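You operate a simulated robot arm through the tools that you are given. There is no shell and no other tool. Be economical: measure what you need, move in short steps, check, and stop when the job is done.

The job below is to be done with a simulated robot arm. You get a single attempt, and the scene is never put back.

JOB
Put the grey breather and the white nose stub from the top of the pallet stack in the blue tray.

Only the result counts: the job must be done as asked and must still hold three seconds after the hand-in. Knocking over, shifting, dropping, spilling or breaking anything else fails it.

ROBOT AND FRAMES
A 7-joint arm with a two-finger parallel gripper, fixed in place. Base frame: the origin is at the foot of the arm, x ahead of it, y to its left, z up; the work surface is at about z = 0. Lengths are in mm, angles in rad, forces in N, time in s.
With the tool pointing down near the work surface it reaches from about 220 to 580 mm from the base axis. Its first joint turns from -1.152 to 1.152 rad. Payload 2.5 kg.
The TCP is the grasp point between the finger pads, 23 mm short of the fingertips. In the tool frame z runs along the fingers and y along their closing line. The gripper opens to 94 mm. The fingers are 38 mm wide and 10 mm thick; the gripper's body (54 by 96 mm) begins 39 mm behind the TCP.
Orientation is told as [roll, pitch, yaw] about the base's x, y, z axes, in that order, counted from this pose: with the fingers straight down and closing along the base's y, the tool's x points along the base's -x, its y along +y and its z along -z.

CONTROLS
- The arm moves only by the tool send_rows. Its arguments are lists of equal length, an entry for each row: "slide": the shift along the tool's x, y, z in cm, a list of three; "delta_rot": the turn, a rotation vector about the tool's x, y, z in rad, a list of three; "jaw": the finger opening in cm, from 0 to 9.4. In form: {"slide": [[x, y, z], ...], "delta_rot": [[wx, wy, wz], ...], "jaw": [jaw, ...]}. A call has 1 to 10 rows; each row is the pose to reach, as a shift and turn from the pose commanded when the call began, along the tool's axes at that moment. Each row takes 0.2 s and may step no farther than 50 mm and 0.15 rad from the row before; otherwise, or with a gripper value out of range, the whole call is refused. Where a pose cannot be reached the arm comes as near as it can. A force on the tool above 40 N (or 10 N above the force at the start of the call, whichever is more), or a blocked arm, ends the call early, and 0.2 s more pass. Each finger travels about 108 mm/s and halts on what it meets, pressing with about 23 N; the grip force reading is that of the motor and also rises with nothing between the fingers. The clock runs only during rows and for 0.2 s after the last one: add rows that repeat a pose to give the fingers time. The reply holds the time, the measured pose of the TCP, the force on the tool along the base axes, the opening and the grip force, in the units named above and with some noise, and new pictures: "pictures" is both (left out), scene, wrist or none.
- Cameras (640 x 400 px; columns grow to the right, rows downward): "scene" is fixed at [105.6, -401.8, 537.2]; the picture's right is [0.90, -0.43, 0.00], its down [-0.27, -0.57, -0.78] and it looks along [0.34, 0.70, -0.63] (base axes); focal length 326 px, centre (320, 200). "wrist" rides on the gripper at [-39, 0, -44] in the tool frame; the picture's right is [0.00, -1.00, 0.00], its down [0.97, 0.00, -0.24] and it looks along [0.24, 0.00, 0.97] (tool axes); focal length 218 px, centre (320, 200).
- measure_at(camera, pixels): there is no depth. For up to 12 entries [column, row, z] of the newest picture of that camera ("zoom" is the newest enlarged one), the place [x, y] in the base frame at which the ray of that pixel passes the height z, good to about 3 mm. The clock stands still meanwhile.
- zoom(camera, box): a new picture of the part [left, top, right, bottom] of that camera's present view, enlarged. The clock stands still meanwhile.
- finish_job(): hands the job in; it is judged then, once.

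Work in short steps. Measure before you move; look again where a grasp or a placing could have gone wrong, and mend it. You have 60 turns and 120 pictures in all, those below and enlarged ones among them. Open the gripper and draw the arm clear of the work before you hand the job in, unless the task says otherwise; then end with one line.

The tools are called after ">>>" as a command line: name --argument value ..., lists and objects as JSON in quotes. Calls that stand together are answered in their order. send_rows: Moves the arm, as the interface text tells. Its arguments: {"type":"object","properties":{"slide":{"type":"array"},"delta_rot":{"type":"array"},"jaw":{"type":"array"},"pictures":{"type":"string","enum":["both","scene","wrist","none"]}},"required":["slide","delta_rot","jaw"]} The other tools are called the same way: measure_at (camera, pixels) gives the place at which the rays of pixels pass given heights; zoom (camera, box) takes an enlarged picture of a part of a camera's view; finish_job () hands the job in.

At the start:

```text
time: 0.0
tool_pos: [373.5, 11.5, 295.9]
orientation: [-0.001, 0.0, 0.0]
force: [-0.2, -0.3, 0.3]
opening: 94.4
finger_force: 0.0
```

scene: 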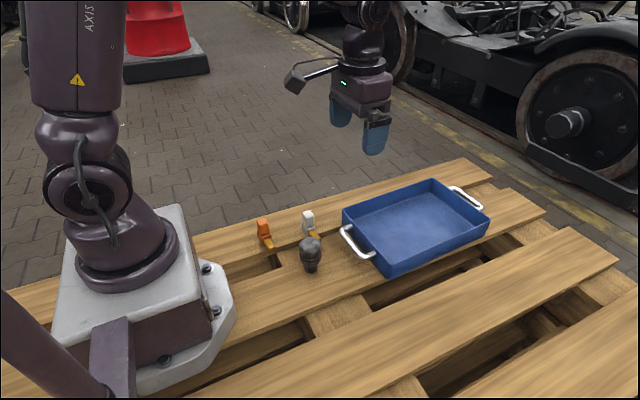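
wrist: 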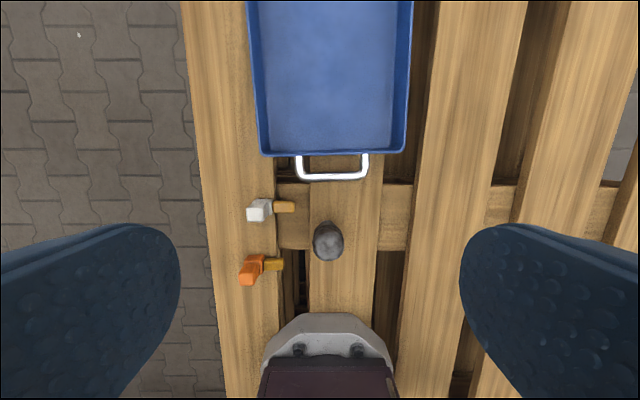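

The small parts sit around scene px (265,232), (308,222), (310,252). I zoom in on them from both cameras.

>>> zoom --camera "scene" --box '[230, 190, 390, 290]'

>>> zoom --camera "wrist" --box '[220, 180, 380, 280]'

```text
4.00 times, centred on (310, 240) of scene
```

zoom: 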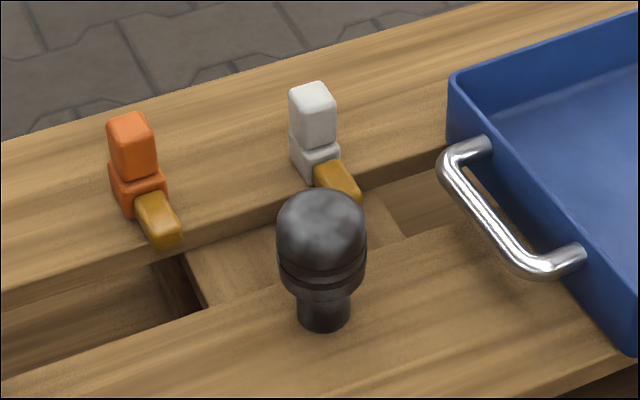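

```text
4.00 times, centred on (300, 230) of wrist
```

zoom: 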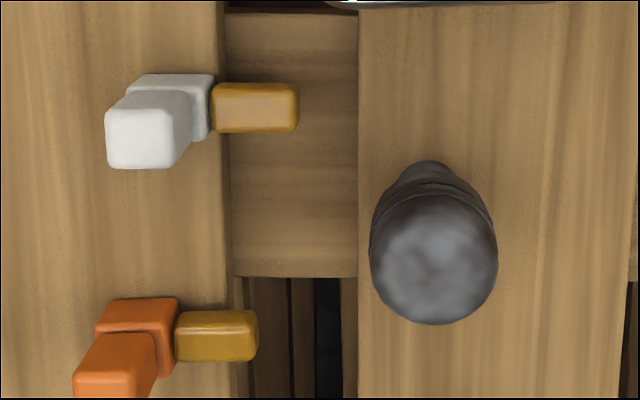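

I measure base and top points of both parts, in both views, and the tray's corners.

>>> measure_at --camera "scene" --pixels '[[310.5, 270, 0], [310, 248, 30], [310, 248, 40], [310, 248, 50], [305, 236, 0], [314.5, 230, 10], [309, 215, 30], [309, 215, 40], [325, 238, 10], [343, 208, 40], [432, 180, 40], [490, 214, 40]]'

>>> measure_at --camera "wrist" --pixels '[[328, 222, 0], [328, 246, 30], [328, 246, 40], [328, 246, 50], [257, 214, 30], [257, 214, 40], [268, 206, 15], [284, 207, 10], [294, 207, 10], [262, 155, 40], [406, 152, 40], [330, 178, 30]]'

```text
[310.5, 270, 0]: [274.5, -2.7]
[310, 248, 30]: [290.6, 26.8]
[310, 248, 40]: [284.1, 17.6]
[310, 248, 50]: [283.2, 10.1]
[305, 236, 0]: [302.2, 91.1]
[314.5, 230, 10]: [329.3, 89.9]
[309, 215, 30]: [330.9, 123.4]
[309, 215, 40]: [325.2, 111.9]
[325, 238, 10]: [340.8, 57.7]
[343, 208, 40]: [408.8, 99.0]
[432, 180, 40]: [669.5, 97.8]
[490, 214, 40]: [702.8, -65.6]
```

```text
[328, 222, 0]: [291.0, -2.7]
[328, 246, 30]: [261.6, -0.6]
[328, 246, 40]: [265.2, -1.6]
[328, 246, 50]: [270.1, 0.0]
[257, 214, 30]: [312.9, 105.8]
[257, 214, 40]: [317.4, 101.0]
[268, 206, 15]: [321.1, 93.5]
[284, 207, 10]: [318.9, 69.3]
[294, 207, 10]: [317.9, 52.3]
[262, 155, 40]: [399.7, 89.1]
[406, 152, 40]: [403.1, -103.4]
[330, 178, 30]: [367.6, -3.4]
```

The breather stands near (277, 0), its head about 60 mm up; the white tower is near (321, 101). I move above the breather at z 200 for a closer look.

>>> send_rows --slide '[[3.2, -0.4, 3.2], [6.4, -0.8, 6.4], [9.6, -1.1, 9.6], [9.6, -1.1, 9.6]]' --delta_rot '[[0, 0, 0], [0, 0, 0], [0, 0, 0], [0, 0, 0]]' --jaw '[9.4, 9.4, 9.4, 9.4]'

```text
time: 1.0
tool_pos: [274.7, 0.9, 200.7]
orientation: [0.001, 0.0, -0.001]
force: [0.3, -1.1, 0.1]
opening: 93.9
finger_force: 0.0
```

scene: 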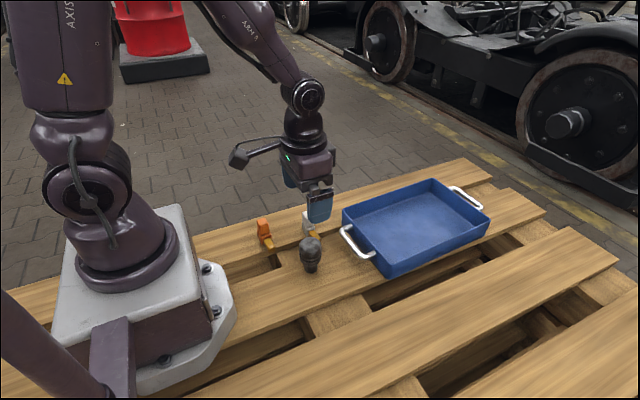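
wrist: 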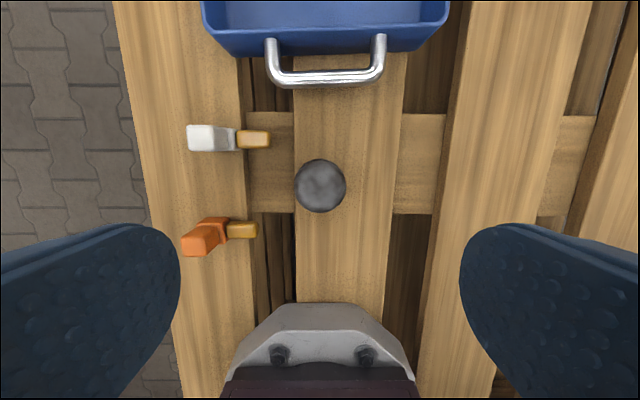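

The breather head is at wrist (320,186), the white tower at (200,138) and the orange at (197,242). I measure them at likely heights.

>>> measure_at --camera "wrist" --pixels '[[320, 186, 50], [320, 186, 65], [294, 186, 50], [346, 186, 50], [200, 138, 45], [188, 125, 45], [213, 151, 45], [270, 139, 12], [241, 131, 12], [258, 230, 12], [228, 218, 12], [182, 255, 45]]'

>>> measure_at --camera "scene" --pixels '[[310, 239, 50], [310, 239, 60], [310, 239, 70], [310, 250, 50], [310, 250, 60], [304, 218, 20], [311, 272, 0]]'

>>> zoom --camera "wrist" --box '[160, 90, 352, 270]'

```text
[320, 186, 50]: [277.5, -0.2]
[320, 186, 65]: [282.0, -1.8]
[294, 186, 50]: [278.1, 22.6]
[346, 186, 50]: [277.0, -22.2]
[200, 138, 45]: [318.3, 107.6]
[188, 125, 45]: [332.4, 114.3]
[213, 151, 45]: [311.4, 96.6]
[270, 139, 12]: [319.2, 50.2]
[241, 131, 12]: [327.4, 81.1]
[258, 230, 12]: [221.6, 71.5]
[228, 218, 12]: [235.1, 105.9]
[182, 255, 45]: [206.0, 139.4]
```

```text
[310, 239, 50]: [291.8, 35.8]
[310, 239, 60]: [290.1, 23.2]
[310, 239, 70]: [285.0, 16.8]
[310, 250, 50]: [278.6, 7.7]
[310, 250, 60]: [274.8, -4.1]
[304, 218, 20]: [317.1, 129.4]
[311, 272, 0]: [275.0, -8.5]
```

```text
2.22 times, centred on (256, 180) of wrist
```

zoom: 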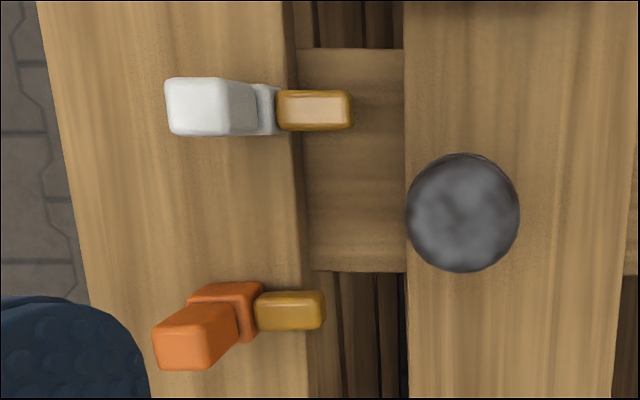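

The breather is centred at about (277, −1) and 43 mm wide, with neighbours clear by over 50 mm. I descend to z≈42 with the jaw at 7 cm.

>>> send_rows --slide '[[-0.2, -0.15, 4], [-0.2, -0.15, 8], [-0.2, -0.15, 12], [-0.2, -0.15, 14], [-0.2, -0.15, 15.8], [-0.2, -0.15, 15.8]]' --delta_rot '[[0, 0, 0], [0, 0, 0], [0, 0, 0], [0, 0, 0], [0, 0, 0], [0, 0, 0]]' --jaw '[7, 7, 7, 7, 7, 7]'

```text
time: 2.4
tool_pos: [279.2, -2.0, 43.8]
orientation: [-0.001, 0.001, 0.001]
force: [-0.1, 0.9, 0.4]
opening: 70.2
finger_force: 0.0
```

scene: 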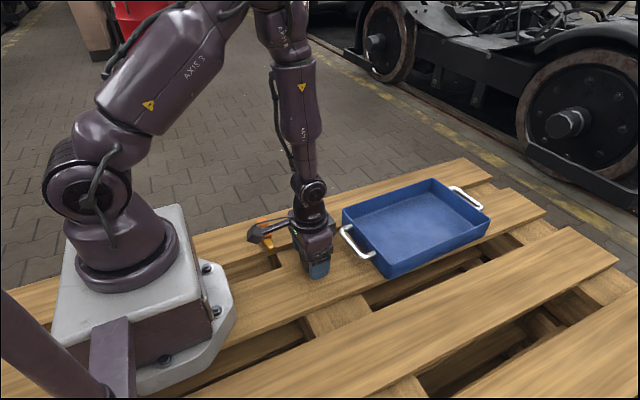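
wrist: 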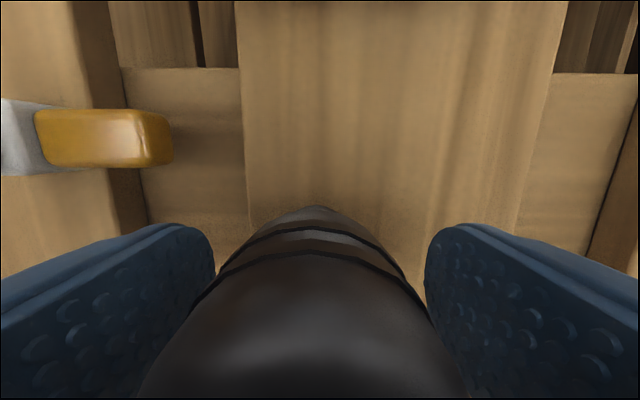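

The head sits centred between the pads in the wrist view. I close the jaw.

>>> send_rows --slide '[[0, 0, 0], [0, 0, 0], [0, 0, 0], [0, 0, 0]]' --delta_rot '[[0, 0, 0], [0, 0, 0], [0, 0, 0], [0, 0, 0]]' --jaw '[5, 3.8, 3.4, 3.4]' --pictures "wrist"

```text
time: 3.4
tool_pos: [278.9, -1.1, 43.6]
orientation: [0.0, 0.001, 0.0]
force: [0.2, -0.3, -0.1]
opening: 43.3
finger_force: 23.1
```

wrist: 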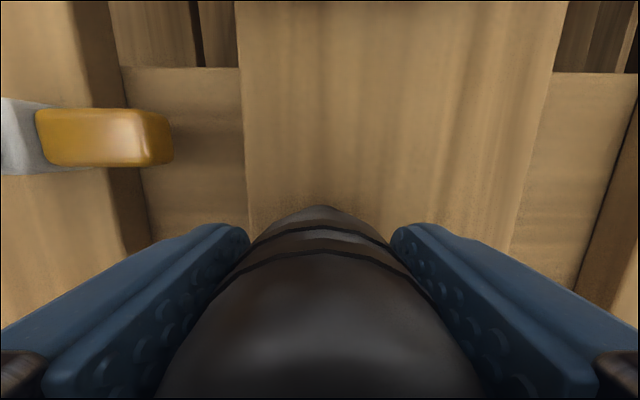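

The grip holds at 43 mm and 23 N. I lift straight up, slowly at first.

>>> send_rows --slide '[[0, 0, -0.5], [0, 0, -1.5], [0, 0, -4], [0, 0, -7.5], [0, 0, -11], [0, 0, -14], [0, 0, -14]]' --delta_rot '[[0, 0, 0], [0, 0, 0], [0, 0, 0], [0, 0, 0], [0, 0, 0], [0, 0, 0], [0, 0, 0]]' --jaw '[3.4, 3.4, 3.4, 3.4, 3.4, 3.4, 3.4]'

```text
time: 5.0
tool_pos: [281.8, -2.2, 183.2]
orientation: [0.0, -0.002, -0.001]
force: [-0.4, 0.8, -1.7]
opening: 43.6
finger_force: 23.2
```

scene: 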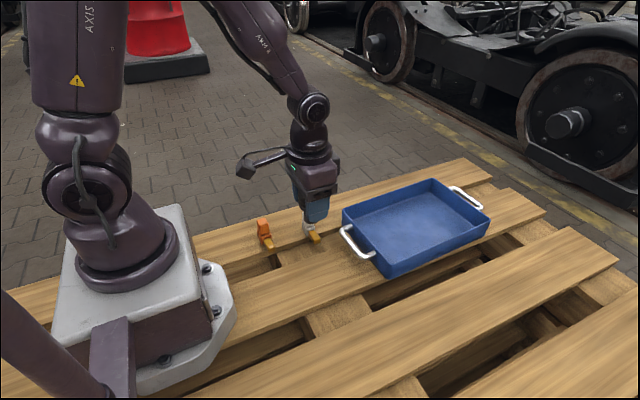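
wrist: 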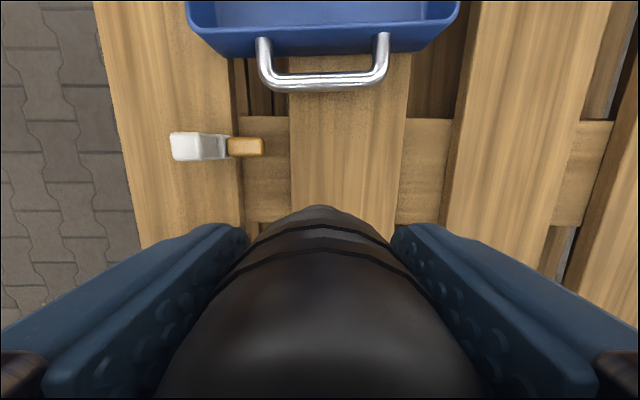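

The breather is lifted and held. I carry it over the tray to about (490, −40), its bottom near z 140.

>>> send_rows --slide '[[-4, -0.6, 0], [-8, -1.2, 0], [-12, -2, 0], [-16, -3, 0], [-19, -3.8, 0], [-21, -3.8, 0], [-21, -3.8, 0]]' --delta_rot '[[0, 0, 0], [0, 0, 0], [0, 0, 0], [0, 0, 0], [0, 0, 0], [0, 0, 0], [0, 0, 0]]' --jaw '[3.4, 3.4, 3.4, 3.4, 3.4, 3.4, 3.4]'

```text
time: 6.6
tool_pos: [489.8, -40.6, 183.8]
orientation: [0.002, 0.0, 0.0]
force: [-0.3, 0.0, 0.0]
opening: 43.2
finger_force: 23.0
```

scene: 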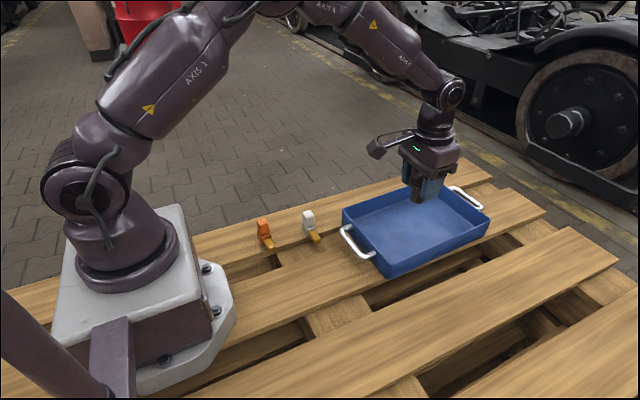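
wrist: 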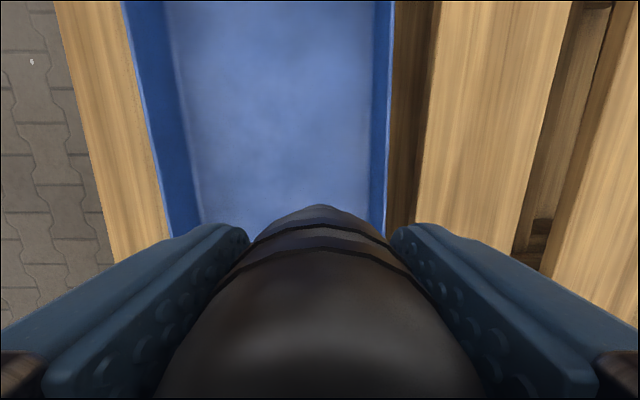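

I check the tray walls from this view before lowering.

>>> measure_at --camera "wrist" --pixels '[[375, 100, 5], [390, 100, 45], [185, 100, 5], [140, 100, 45], [375, 100, 45]]'

>>> measure_at --camera "scene" --pixels '[[343, 208, 45], [376, 250, 45], [390, 278, 0], [487, 238, 0], [390, 252, 45]]'

```text
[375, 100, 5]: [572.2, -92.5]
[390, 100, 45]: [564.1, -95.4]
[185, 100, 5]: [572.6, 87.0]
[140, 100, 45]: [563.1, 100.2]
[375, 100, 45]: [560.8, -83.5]
```

```text
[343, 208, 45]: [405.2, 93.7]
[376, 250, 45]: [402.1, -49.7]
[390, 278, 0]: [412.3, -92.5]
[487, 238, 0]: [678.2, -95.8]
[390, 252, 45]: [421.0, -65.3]
```

The inner walls are at y≈±86. I shift to y≈−30 and lower to z≈53, just above contact.

>>> send_rows --slide '[[0, 1, 2], [0, 1, 5], [0, 1, 8], [0, 1, 10.5], [0, 1, 12], [0, 1, 13], [0, 1, 13]]' --delta_rot '[[0, 0, 0], [0, 0, 0], [0, 0, 0], [0, 0, 0], [0, 0, 0], [0, 0, 0], [0, 0, 0]]' --jaw '[3.4, 3.4, 3.4, 3.4, 3.4, 3.4, 3.4]'

>>> zoom --camera "scene" --box '[350, 140, 510, 240]'

```text
time: 8.2
tool_pos: [488.4, -30.2, 51.3]
orientation: [-0.001, 0.0, 0.001]
force: [0.2, 0.9, -0.9]
opening: 43.4
finger_force: 22.8
```

scene: 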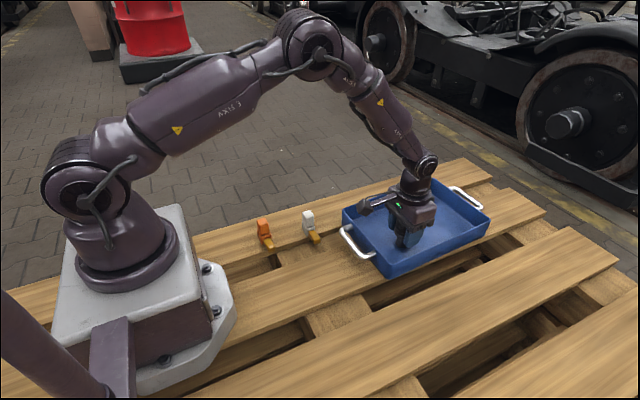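
wrist: 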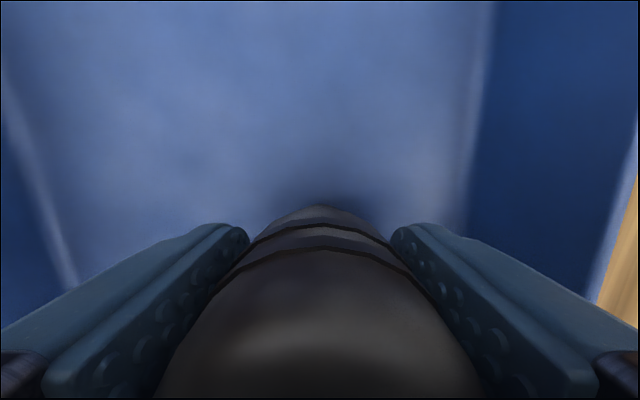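

```text
4.00 times, centred on (430, 190) of scene
```

zoom: 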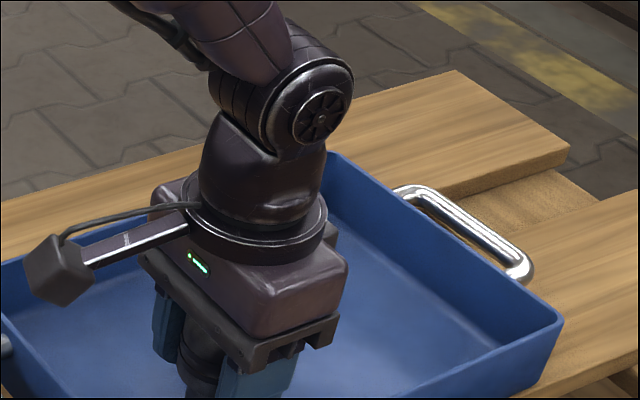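

I step down in 1 mm rows, watching force for contact.

>>> send_rows --slide '[[0, 0, 0.1], [0, 0, 0.2], [0, 0, 0.3], [0, 0, 0.3]]' --delta_rot '[[0, 0, 0], [0, 0, 0], [0, 0, 0], [0, 0, 0]]' --jaw '[3.4, 3.4, 3.4, 3.4]' --pictures "none"

```text
time: 9.2
tool_pos: [488.4, -28.0, 48.5]
orientation: [0.001, 0.001, 0.001]
force: [0.1, -0.3, -2.2]
opening: 43.2
finger_force: 22.8
```

There is little contact yet at z 48.5, so I go 2 mm lower.

>>> send_rows --slide '[[0, 0, 0.1], [0, 0, 0.2], [0, 0, 0.2]]' --delta_rot '[[0, 0, 0], [0, 0, 0], [0, 0, 0]]' --jaw '[3.4, 3.4, 3.4]' --pictures "none"

```text
time: 10.0
tool_pos: [489.4, -28.4, 47.3]
orientation: [0.001, -0.004, 0.0]
force: [-0.2, 0.5, 13.9]
opening: 43.3
finger_force: 23.1
```

The force of 13.9 N upward shows contact with the tray floor. I ease up 1 mm and open slowly to 6 cm.

>>> send_rows --slide '[[0, 0, -0.1], [0, 0, -0.1], [0, 0, -0.1], [0, 0, -0.1], [0, 0, -0.1]]' --delta_rot '[[0, 0, 0], [0, 0, 0], [0, 0, 0], [0, 0, 0], [0, 0, 0]]' --jaw '[4.3, 4.6, 5.2, 6, 6]' --pictures "wrist"

```text
time: 11.2
tool_pos: [488.9, -28.6, 47.6]
orientation: [-0.001, 0.0, 0.0]
force: [0.9, 0.4, 1.0]
opening: 59.9
finger_force: 0.1
```

wrist: 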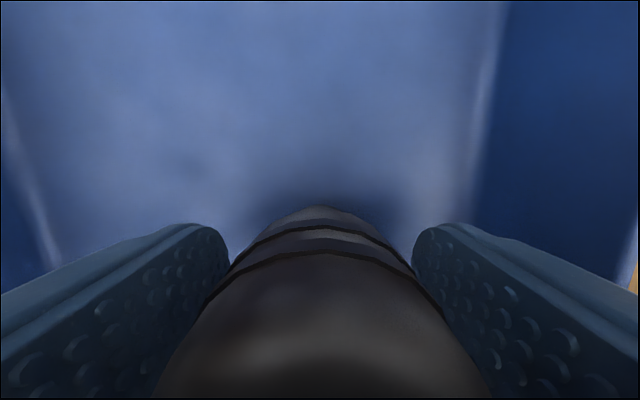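

The breather stands free, so I lift straight up to about z 210.

>>> send_rows --slide '[[0, 0, -2], [0, 0, -5], [0, 0, -9], [0, 0, -13], [0, 0, -16], [0, 0, -16]]' --delta_rot '[[0, 0, 0], [0, 0, 0], [0, 0, 0], [0, 0, 0], [0, 0, 0], [0, 0, 0]]' --jaw '[6, 6, 6, 6, 6, 6]'

```text
time: 12.6
tool_pos: [488.4, -27.1, 205.5]
orientation: [-0.001, 0.0, -0.001]
force: [0.0, -0.6, 0.3]
opening: 59.9
finger_force: 0.2
```

scene: 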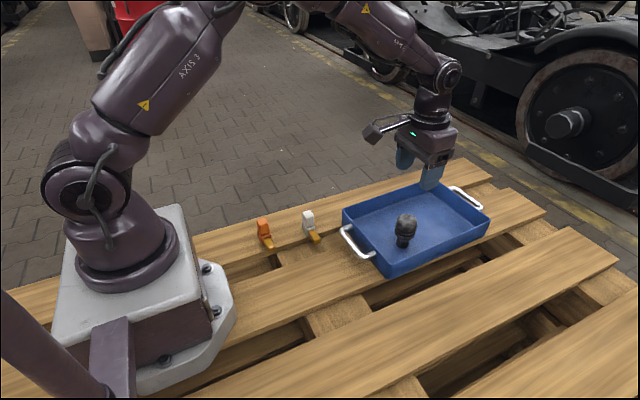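
wrist: 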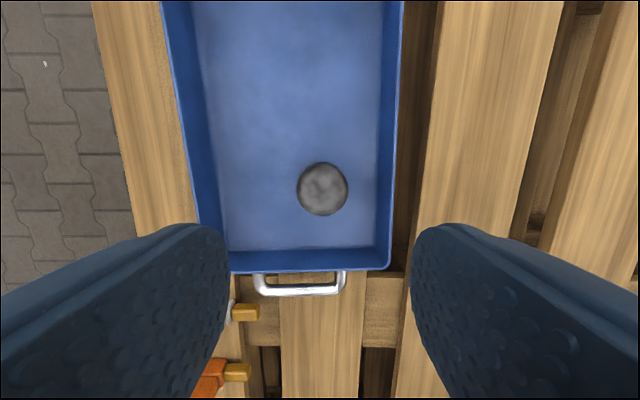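

The breather stands upright in the tray. I go over the white stub at (321, 100), height about 190.

>>> send_rows --slide '[[4, 3, 0], [8, 6, 0], [12, 9, 0], [15.5, 12, 0.6], [16.7, 12.7, 1.5], [16.7, 12.7, 1.5]]' --delta_rot '[[0, 0, 0], [0, 0, 0], [0, 0, 0], [0, 0, 0], [0, 0, 0], [0, 0, 0]]' --jaw '[6, 6, 6, 6, 6, 6]'

>>> zoom --camera "wrist" --box '[240, 130, 400, 230]'

>>> zoom --camera "scene" --box '[260, 190, 356, 250]'

```text
time: 14.0
tool_pos: [323.4, 101.4, 190.7]
orientation: [0.0, 0.0, -0.002]
force: [0.9, -0.1, 0.3]
opening: 60.0
finger_force: 0.1
```

scene: 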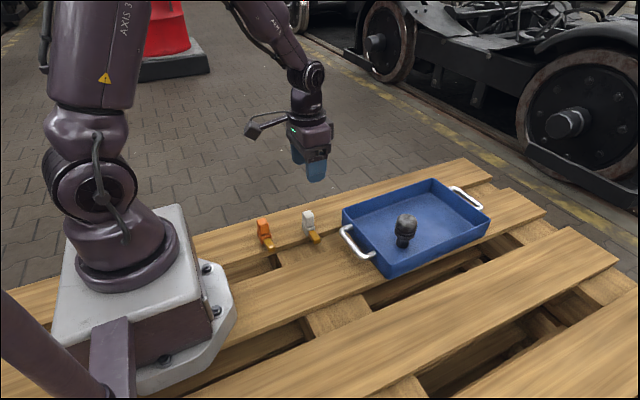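
wrist: 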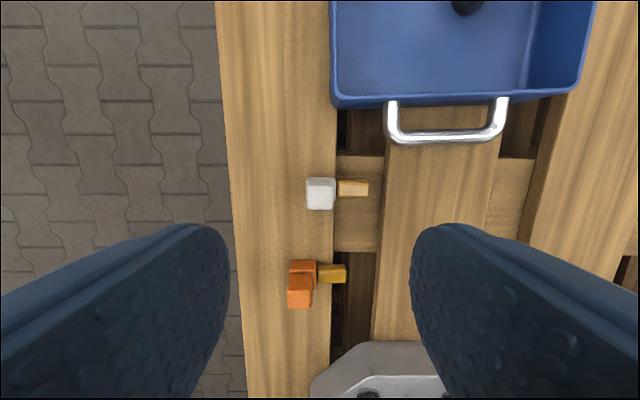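

```text
4.00 times, centred on (320, 180) of wrist
```

zoom: 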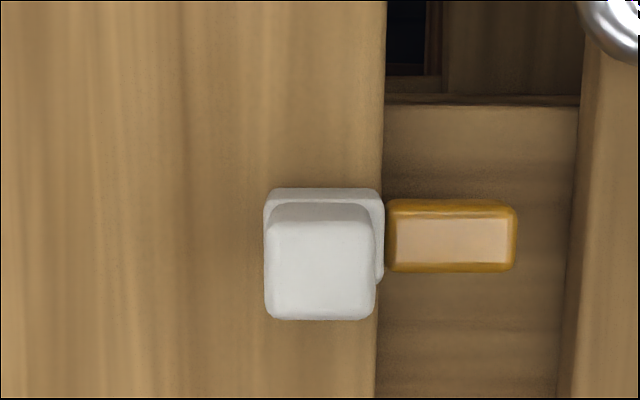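

```text
6.67 times, centred on (308, 220) of scene
```

zoom: 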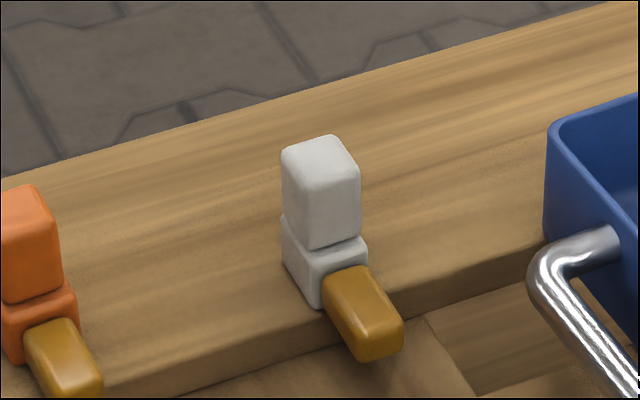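

The white tower's top face is at wrist (320,195.5), and the nose runs along −y from px 337 to 369. I measure these.

>>> measure_at --camera "wrist" --pixels '[[320, 195.5, 40], [320, 195.5, 50], [306, 195, 50], [334, 195, 50], [320, 181, 50], [320, 210, 50], [369, 189, 12], [316, 270, 20]]'

>>> measure_at --camera "scene" --pixels '[[308.2, 213.5, 40], [308.2, 213.5, 50], [308.2, 213.5, 60], [308.5, 236, 0], [312, 227, 20], [313, 212, 50]]'

```text
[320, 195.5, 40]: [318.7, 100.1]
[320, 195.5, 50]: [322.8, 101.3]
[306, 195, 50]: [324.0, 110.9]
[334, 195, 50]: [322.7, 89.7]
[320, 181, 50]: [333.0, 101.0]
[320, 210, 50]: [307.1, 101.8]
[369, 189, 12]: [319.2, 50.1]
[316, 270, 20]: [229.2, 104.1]
```

```text
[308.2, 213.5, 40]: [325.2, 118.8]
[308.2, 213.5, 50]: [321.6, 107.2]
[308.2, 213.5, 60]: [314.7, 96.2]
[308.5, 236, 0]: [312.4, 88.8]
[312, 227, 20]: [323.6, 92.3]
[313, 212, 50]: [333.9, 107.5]
```

The tower is centred at (322, 101), about 21 mm square with its top near z 54; nose and base stay below about z 20. I descend to z≈48 with the jaw at 5 cm so the tips stay above the nose.

>>> send_rows --slide '[[0.1, 0, 4], [0.1, 0, 8], [0.1, 0, 11], [0.1, 0, 13], [0.1, 0, 14.2], [0.1, 0, 14.2]]' --delta_rot '[[0, 0, 0], [0, 0, 0], [0, 0, 0], [0, 0, 0], [0, 0, 0], [0, 0, 0]]' --jaw '[5, 5, 5, 5, 5, 5]'

>>> zoom --camera "scene" --box '[260, 190, 356, 250]'

```text
time: 15.4
tool_pos: [321.3, 97.1, 50.9]
orientation: [-0.001, 0.0, 0.001]
force: [0.0, 0.2, 0.1]
opening: 49.9
finger_force: 0.0
```

scene: 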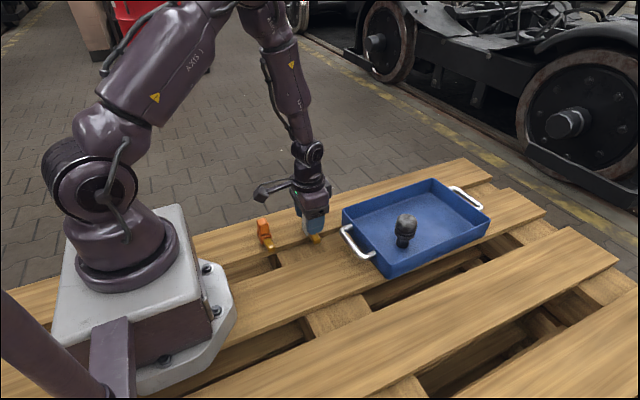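
wrist: 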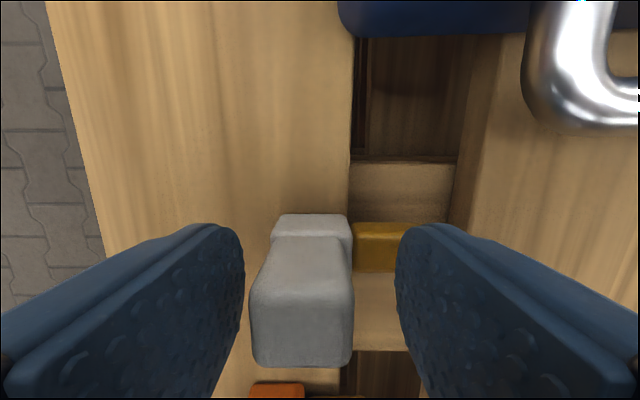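

```text
6.67 times, centred on (308, 220) of scene
```

zoom: 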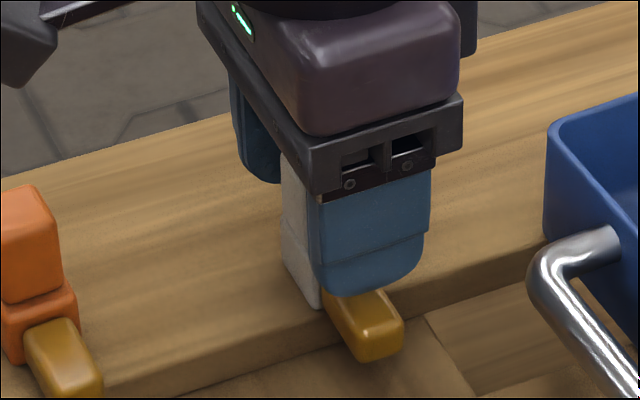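

The tips clear the nose, and the tower is about 4 mm to the +y side of centre. I shift 4 mm in y and 2 mm in x, go 2 mm lower, then close.

>>> send_rows --slide '[[0.2, 0.4, 0], [0.2, 0.4, 0.2], [0.2, 0.4, 0.2], [0.2, 0.4, 0.2], [0.2, 0.4, 0.2], [0.2, 0.4, 0.2]]' --delta_rot '[[0, 0, 0], [0, 0, 0], [0, 0, 0], [0, 0, 0], [0, 0, 0], [0, 0, 0]]' --jaw '[5, 5, 4, 2.8, 1.5, 1.5]'

```text
time: 16.8
tool_pos: [320.2, 99.8, 48.4]
orientation: [0.0, -0.001, -0.001]
force: [0.1, -0.6, -0.1]
opening: 22.9
finger_force: 22.9
```

scene: 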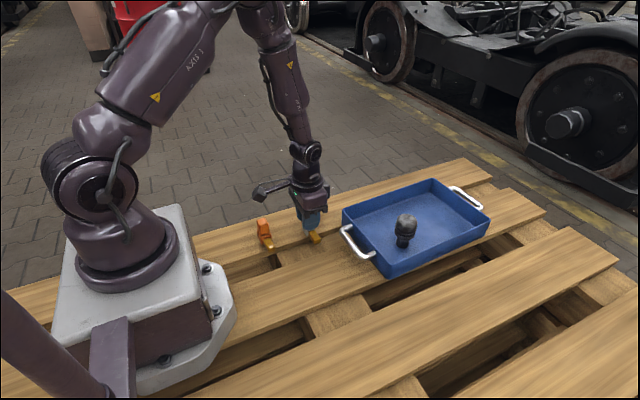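
wrist: 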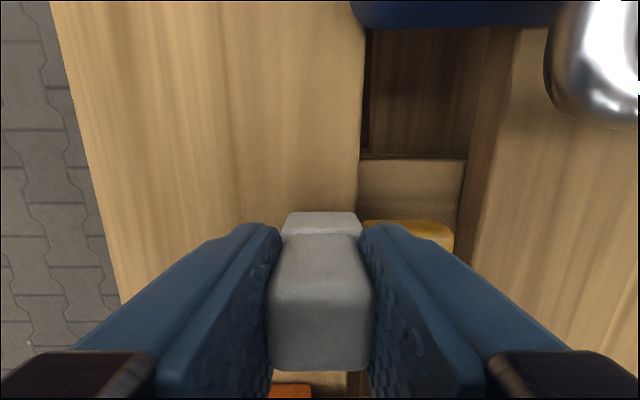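

The stub is gripped at 23 mm and 23 N. I lift it slowly, then higher.

>>> send_rows --slide '[[0, 0, -0.5], [0, 0, -1.5], [0, 0, -4], [0, 0, -7.5], [0, 0, -11], [0, 0, -14.5], [0, 0, -14.5]]' --delta_rot '[[0, 0, 0], [0, 0, 0], [0, 0, 0], [0, 0, 0], [0, 0, 0], [0, 0, 0], [0, 0, 0]]' --jaw '[1.5, 1.5, 1.5, 1.5, 1.5, 1.5, 1.5]'

>>> zoom --camera "scene" --box '[240, 100, 432, 220]'

```text
time: 18.4
tool_pos: [320.5, 99.5, 194.4]
orientation: [0.0, 0.0, 0.0]
force: [0.8, 0.0, 0.6]
opening: 23.1
finger_force: 23.2
```

scene: 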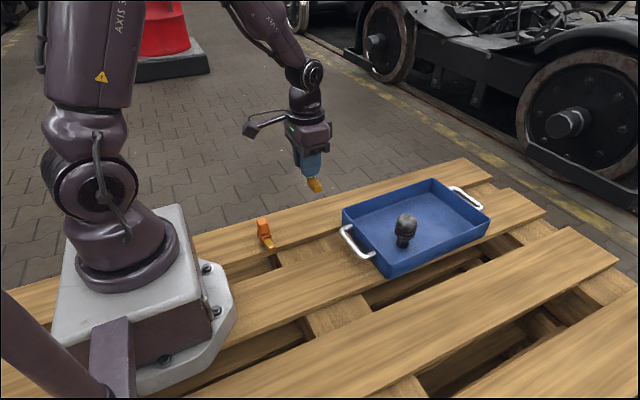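
wrist: 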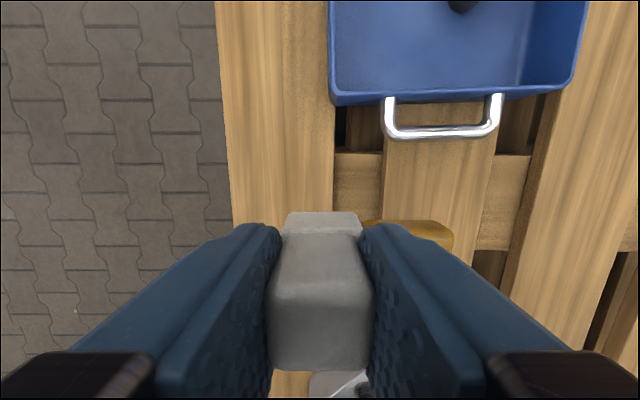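

```text
3.33 times, centred on (336, 160) of scene
```

zoom: 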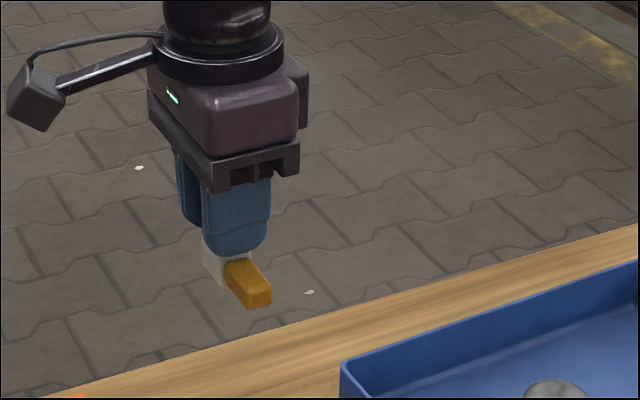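

The stub hangs level from the gripper. I carry it to (550, 30), the empty far half of the tray, clear of the breather at (489, −28).

>>> send_rows --slide '[[-4, -1.2, 0], [-8, -2.4, 0], [-12, -3.6, 0], [-16, -4.8, 0], [-20, -6, 0], [-23, -7, 0], [-23, -7, 0]]' --delta_rot '[[0, 0, 0], [0, 0, 0], [0, 0, 0], [0, 0, 0], [0, 0, 0], [0, 0, 0], [0, 0, 0]]' --jaw '[1.5, 1.5, 1.5, 1.5, 1.5, 1.5, 1.5]'

```text
time: 20.0
tool_pos: [548.8, 32.4, 192.4]
orientation: [0.0, -0.002, 0.0]
force: [-0.6, -0.2, -0.4]
opening: 23.0
finger_force: 23.1
```

scene: 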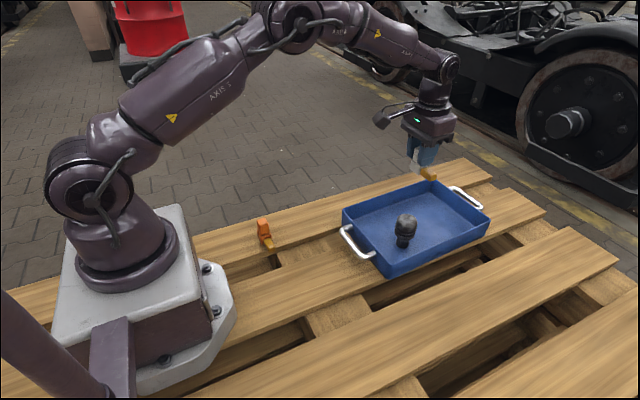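
wrist: 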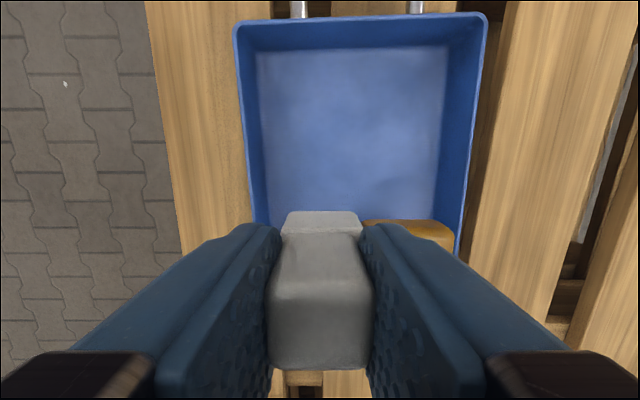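

I lower to about z 57; contact is expected near z 52.

>>> send_rows --slide '[[0, 0, 3], [0, 0, 6], [0, 0, 9], [0, 0, 11.5], [0, 0, 13], [0, 0, 13.5], [0, 0, 13.5]]' --delta_rot '[[0, 0, 0], [0, 0, 0], [0, 0, 0], [0, 0, 0], [0, 0, 0], [0, 0, 0], [0, 0, 0]]' --jaw '[1.5, 1.5, 1.5, 1.5, 1.5, 1.5, 1.5]'

```text
time: 21.6
tool_pos: [549.5, 33.4, 57.5]
orientation: [-0.001, 0.0, -0.003]
force: [0.0, -0.3, -0.1]
opening: 23.0
finger_force: 23.4
```

scene: 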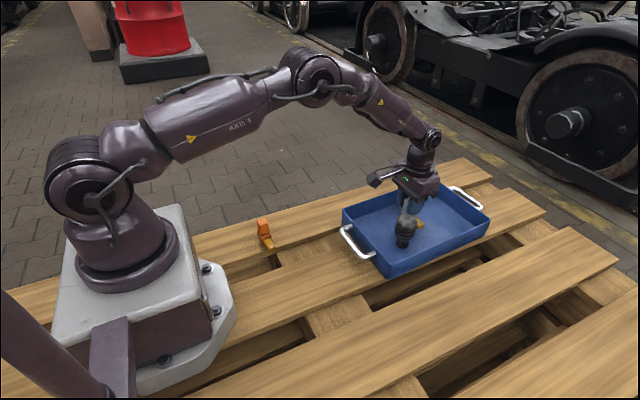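
wrist: 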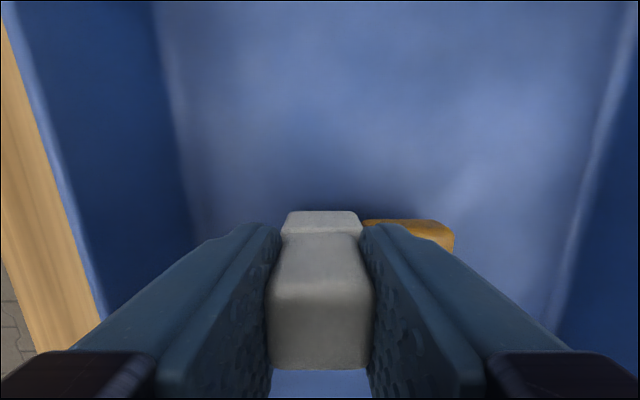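

I step down another 4 mm, reading the force.

>>> send_rows --slide '[[0, 0, 0.2], [0, 0, 0.3], [0, 0, 0.4], [0, 0, 0.4]]' --delta_rot '[[0, 0, 0], [0, 0, 0], [0, 0, 0], [0, 0, 0]]' --jaw '[1.5, 1.5, 1.5, 1.5]' --pictures "none"

```text
time: 22.6
tool_pos: [548.2, 31.7, 54.4]
orientation: [-0.001, 0.0, -0.002]
force: [0.1, -0.5, -0.6]
opening: 23.3
finger_force: 23.3
```

No contact yet, so I continue 2 mm lower.

>>> send_rows --slide '[[0, 0, 0.1], [0, 0, 0.2], [0, 0, 0.2]]' --delta_rot '[[0, 0, 0], [0, 0, 0], [0, 0, 0]]' --jaw '[1.5, 1.5, 1.5]' --pictures "none"

```text
time: 23.4
tool_pos: [549.6, 31.8, 51.7]
orientation: [0.002, 0.0, 0.002]
force: [-0.4, 0.0, -0.6]
opening: 23.0
finger_force: 23.3
```

There is still no contact; I go 1.5 mm more.

>>> send_rows --slide '[[0, 0, 0.1], [0, 0, 0.15], [0, 0, 0.15]]' --delta_rot '[[0, 0, 0], [0, 0, 0], [0, 0, 0]]' --jaw '[1.5, 1.5, 1.5]' --pictures "none"

```text
time: 24.2
tool_pos: [549.7, 31.6, 51.7]
orientation: [0.001, 0.0, -0.001]
force: [-0.7, 1.2, 10.7]
opening: 23.3
finger_force: 22.5
```

The 10.7 N reading shows contact. I ease up 0.5 mm and open to 4.4 cm.

>>> send_rows --slide '[[0, 0, -0.05], [0, 0, -0.05], [0, 0, -0.05], [0, 0, -0.05], [0, 0, -0.05]]' --delta_rot '[[0, 0, 0], [0, 0, 0], [0, 0, 0], [0, 0, 0], [0, 0, 0]]' --jaw '[2.3, 2.6, 3.4, 4.4, 4.4]' --pictures "wrist"

```text
time: 25.4
tool_pos: [549.9, 30.0, 53.0]
orientation: [0.001, 0.0, 0.001]
force: [0.5, -0.4, 0.0]
opening: 44.1
finger_force: 0.1
```

wrist: 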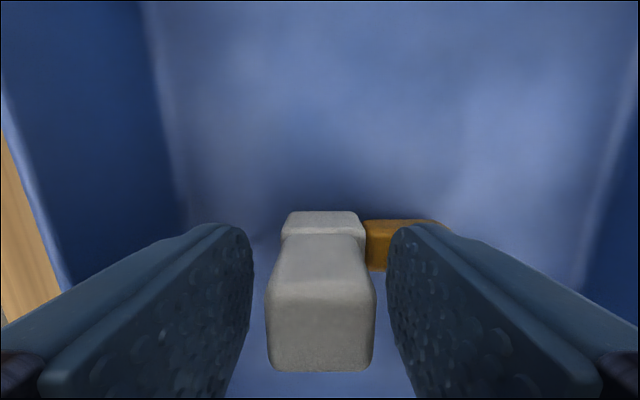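

The stub stands free, so I rise straight up and then back off.

>>> send_rows --slide '[[0, 0, -2], [0, 0, -5], [0, 0, -9], [0, 0, -13], [0, 0, -17], [0, 0, -20], [3, 0, -22], [7, 0, -23], [11, 0, -23], [11, 0, -23]]' --delta_rot '[[0, 0, 0], [0, 0, 0], [0, 0, 0], [0, 0, 0], [0, 0, 0], [0, 0, 0], [0, 0, 0], [0, 0, 0], [0, 0, 0], [0, 0, 0]]' --jaw '[4.4, 4.4, 4.4, 4.4, 6, 8, 9, 9, 9, 9]'

>>> zoom --camera "scene" --box '[230, 160, 518, 290]'

```text
time: 27.6
tool_pos: [438.6, 32.8, 284.3]
orientation: [0.001, 0.001, 0.0]
force: [-0.1, 0.2, 0.4]
opening: 89.8
finger_force: 0.1
```

scene: 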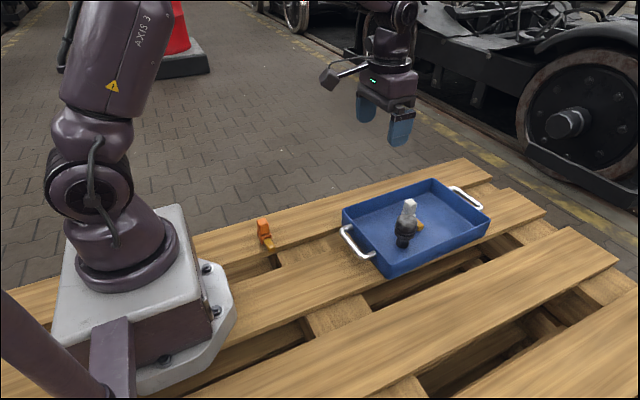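
wrist: 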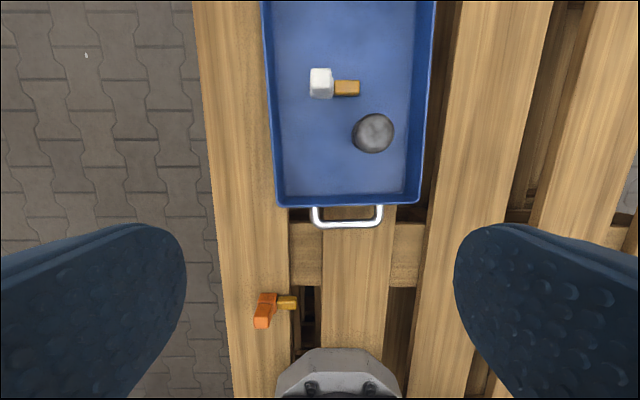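

```text
2.22 times, centred on (374, 225) of scene
```

zoom: 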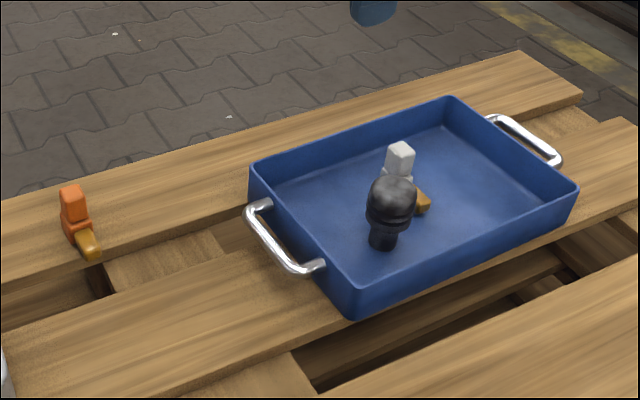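

Both parts stand upright in the tray (wrist (321,83) and (373,133)), the orange part hasn't moved, and the arm is clear. I hand in.

>>> finish_job

```text
The job is handed in.
```

The grey breather and the white nose stub are both standing upright in the blue tray; the orange part is still in its place, and the arm is drawn clear with the gripper open.
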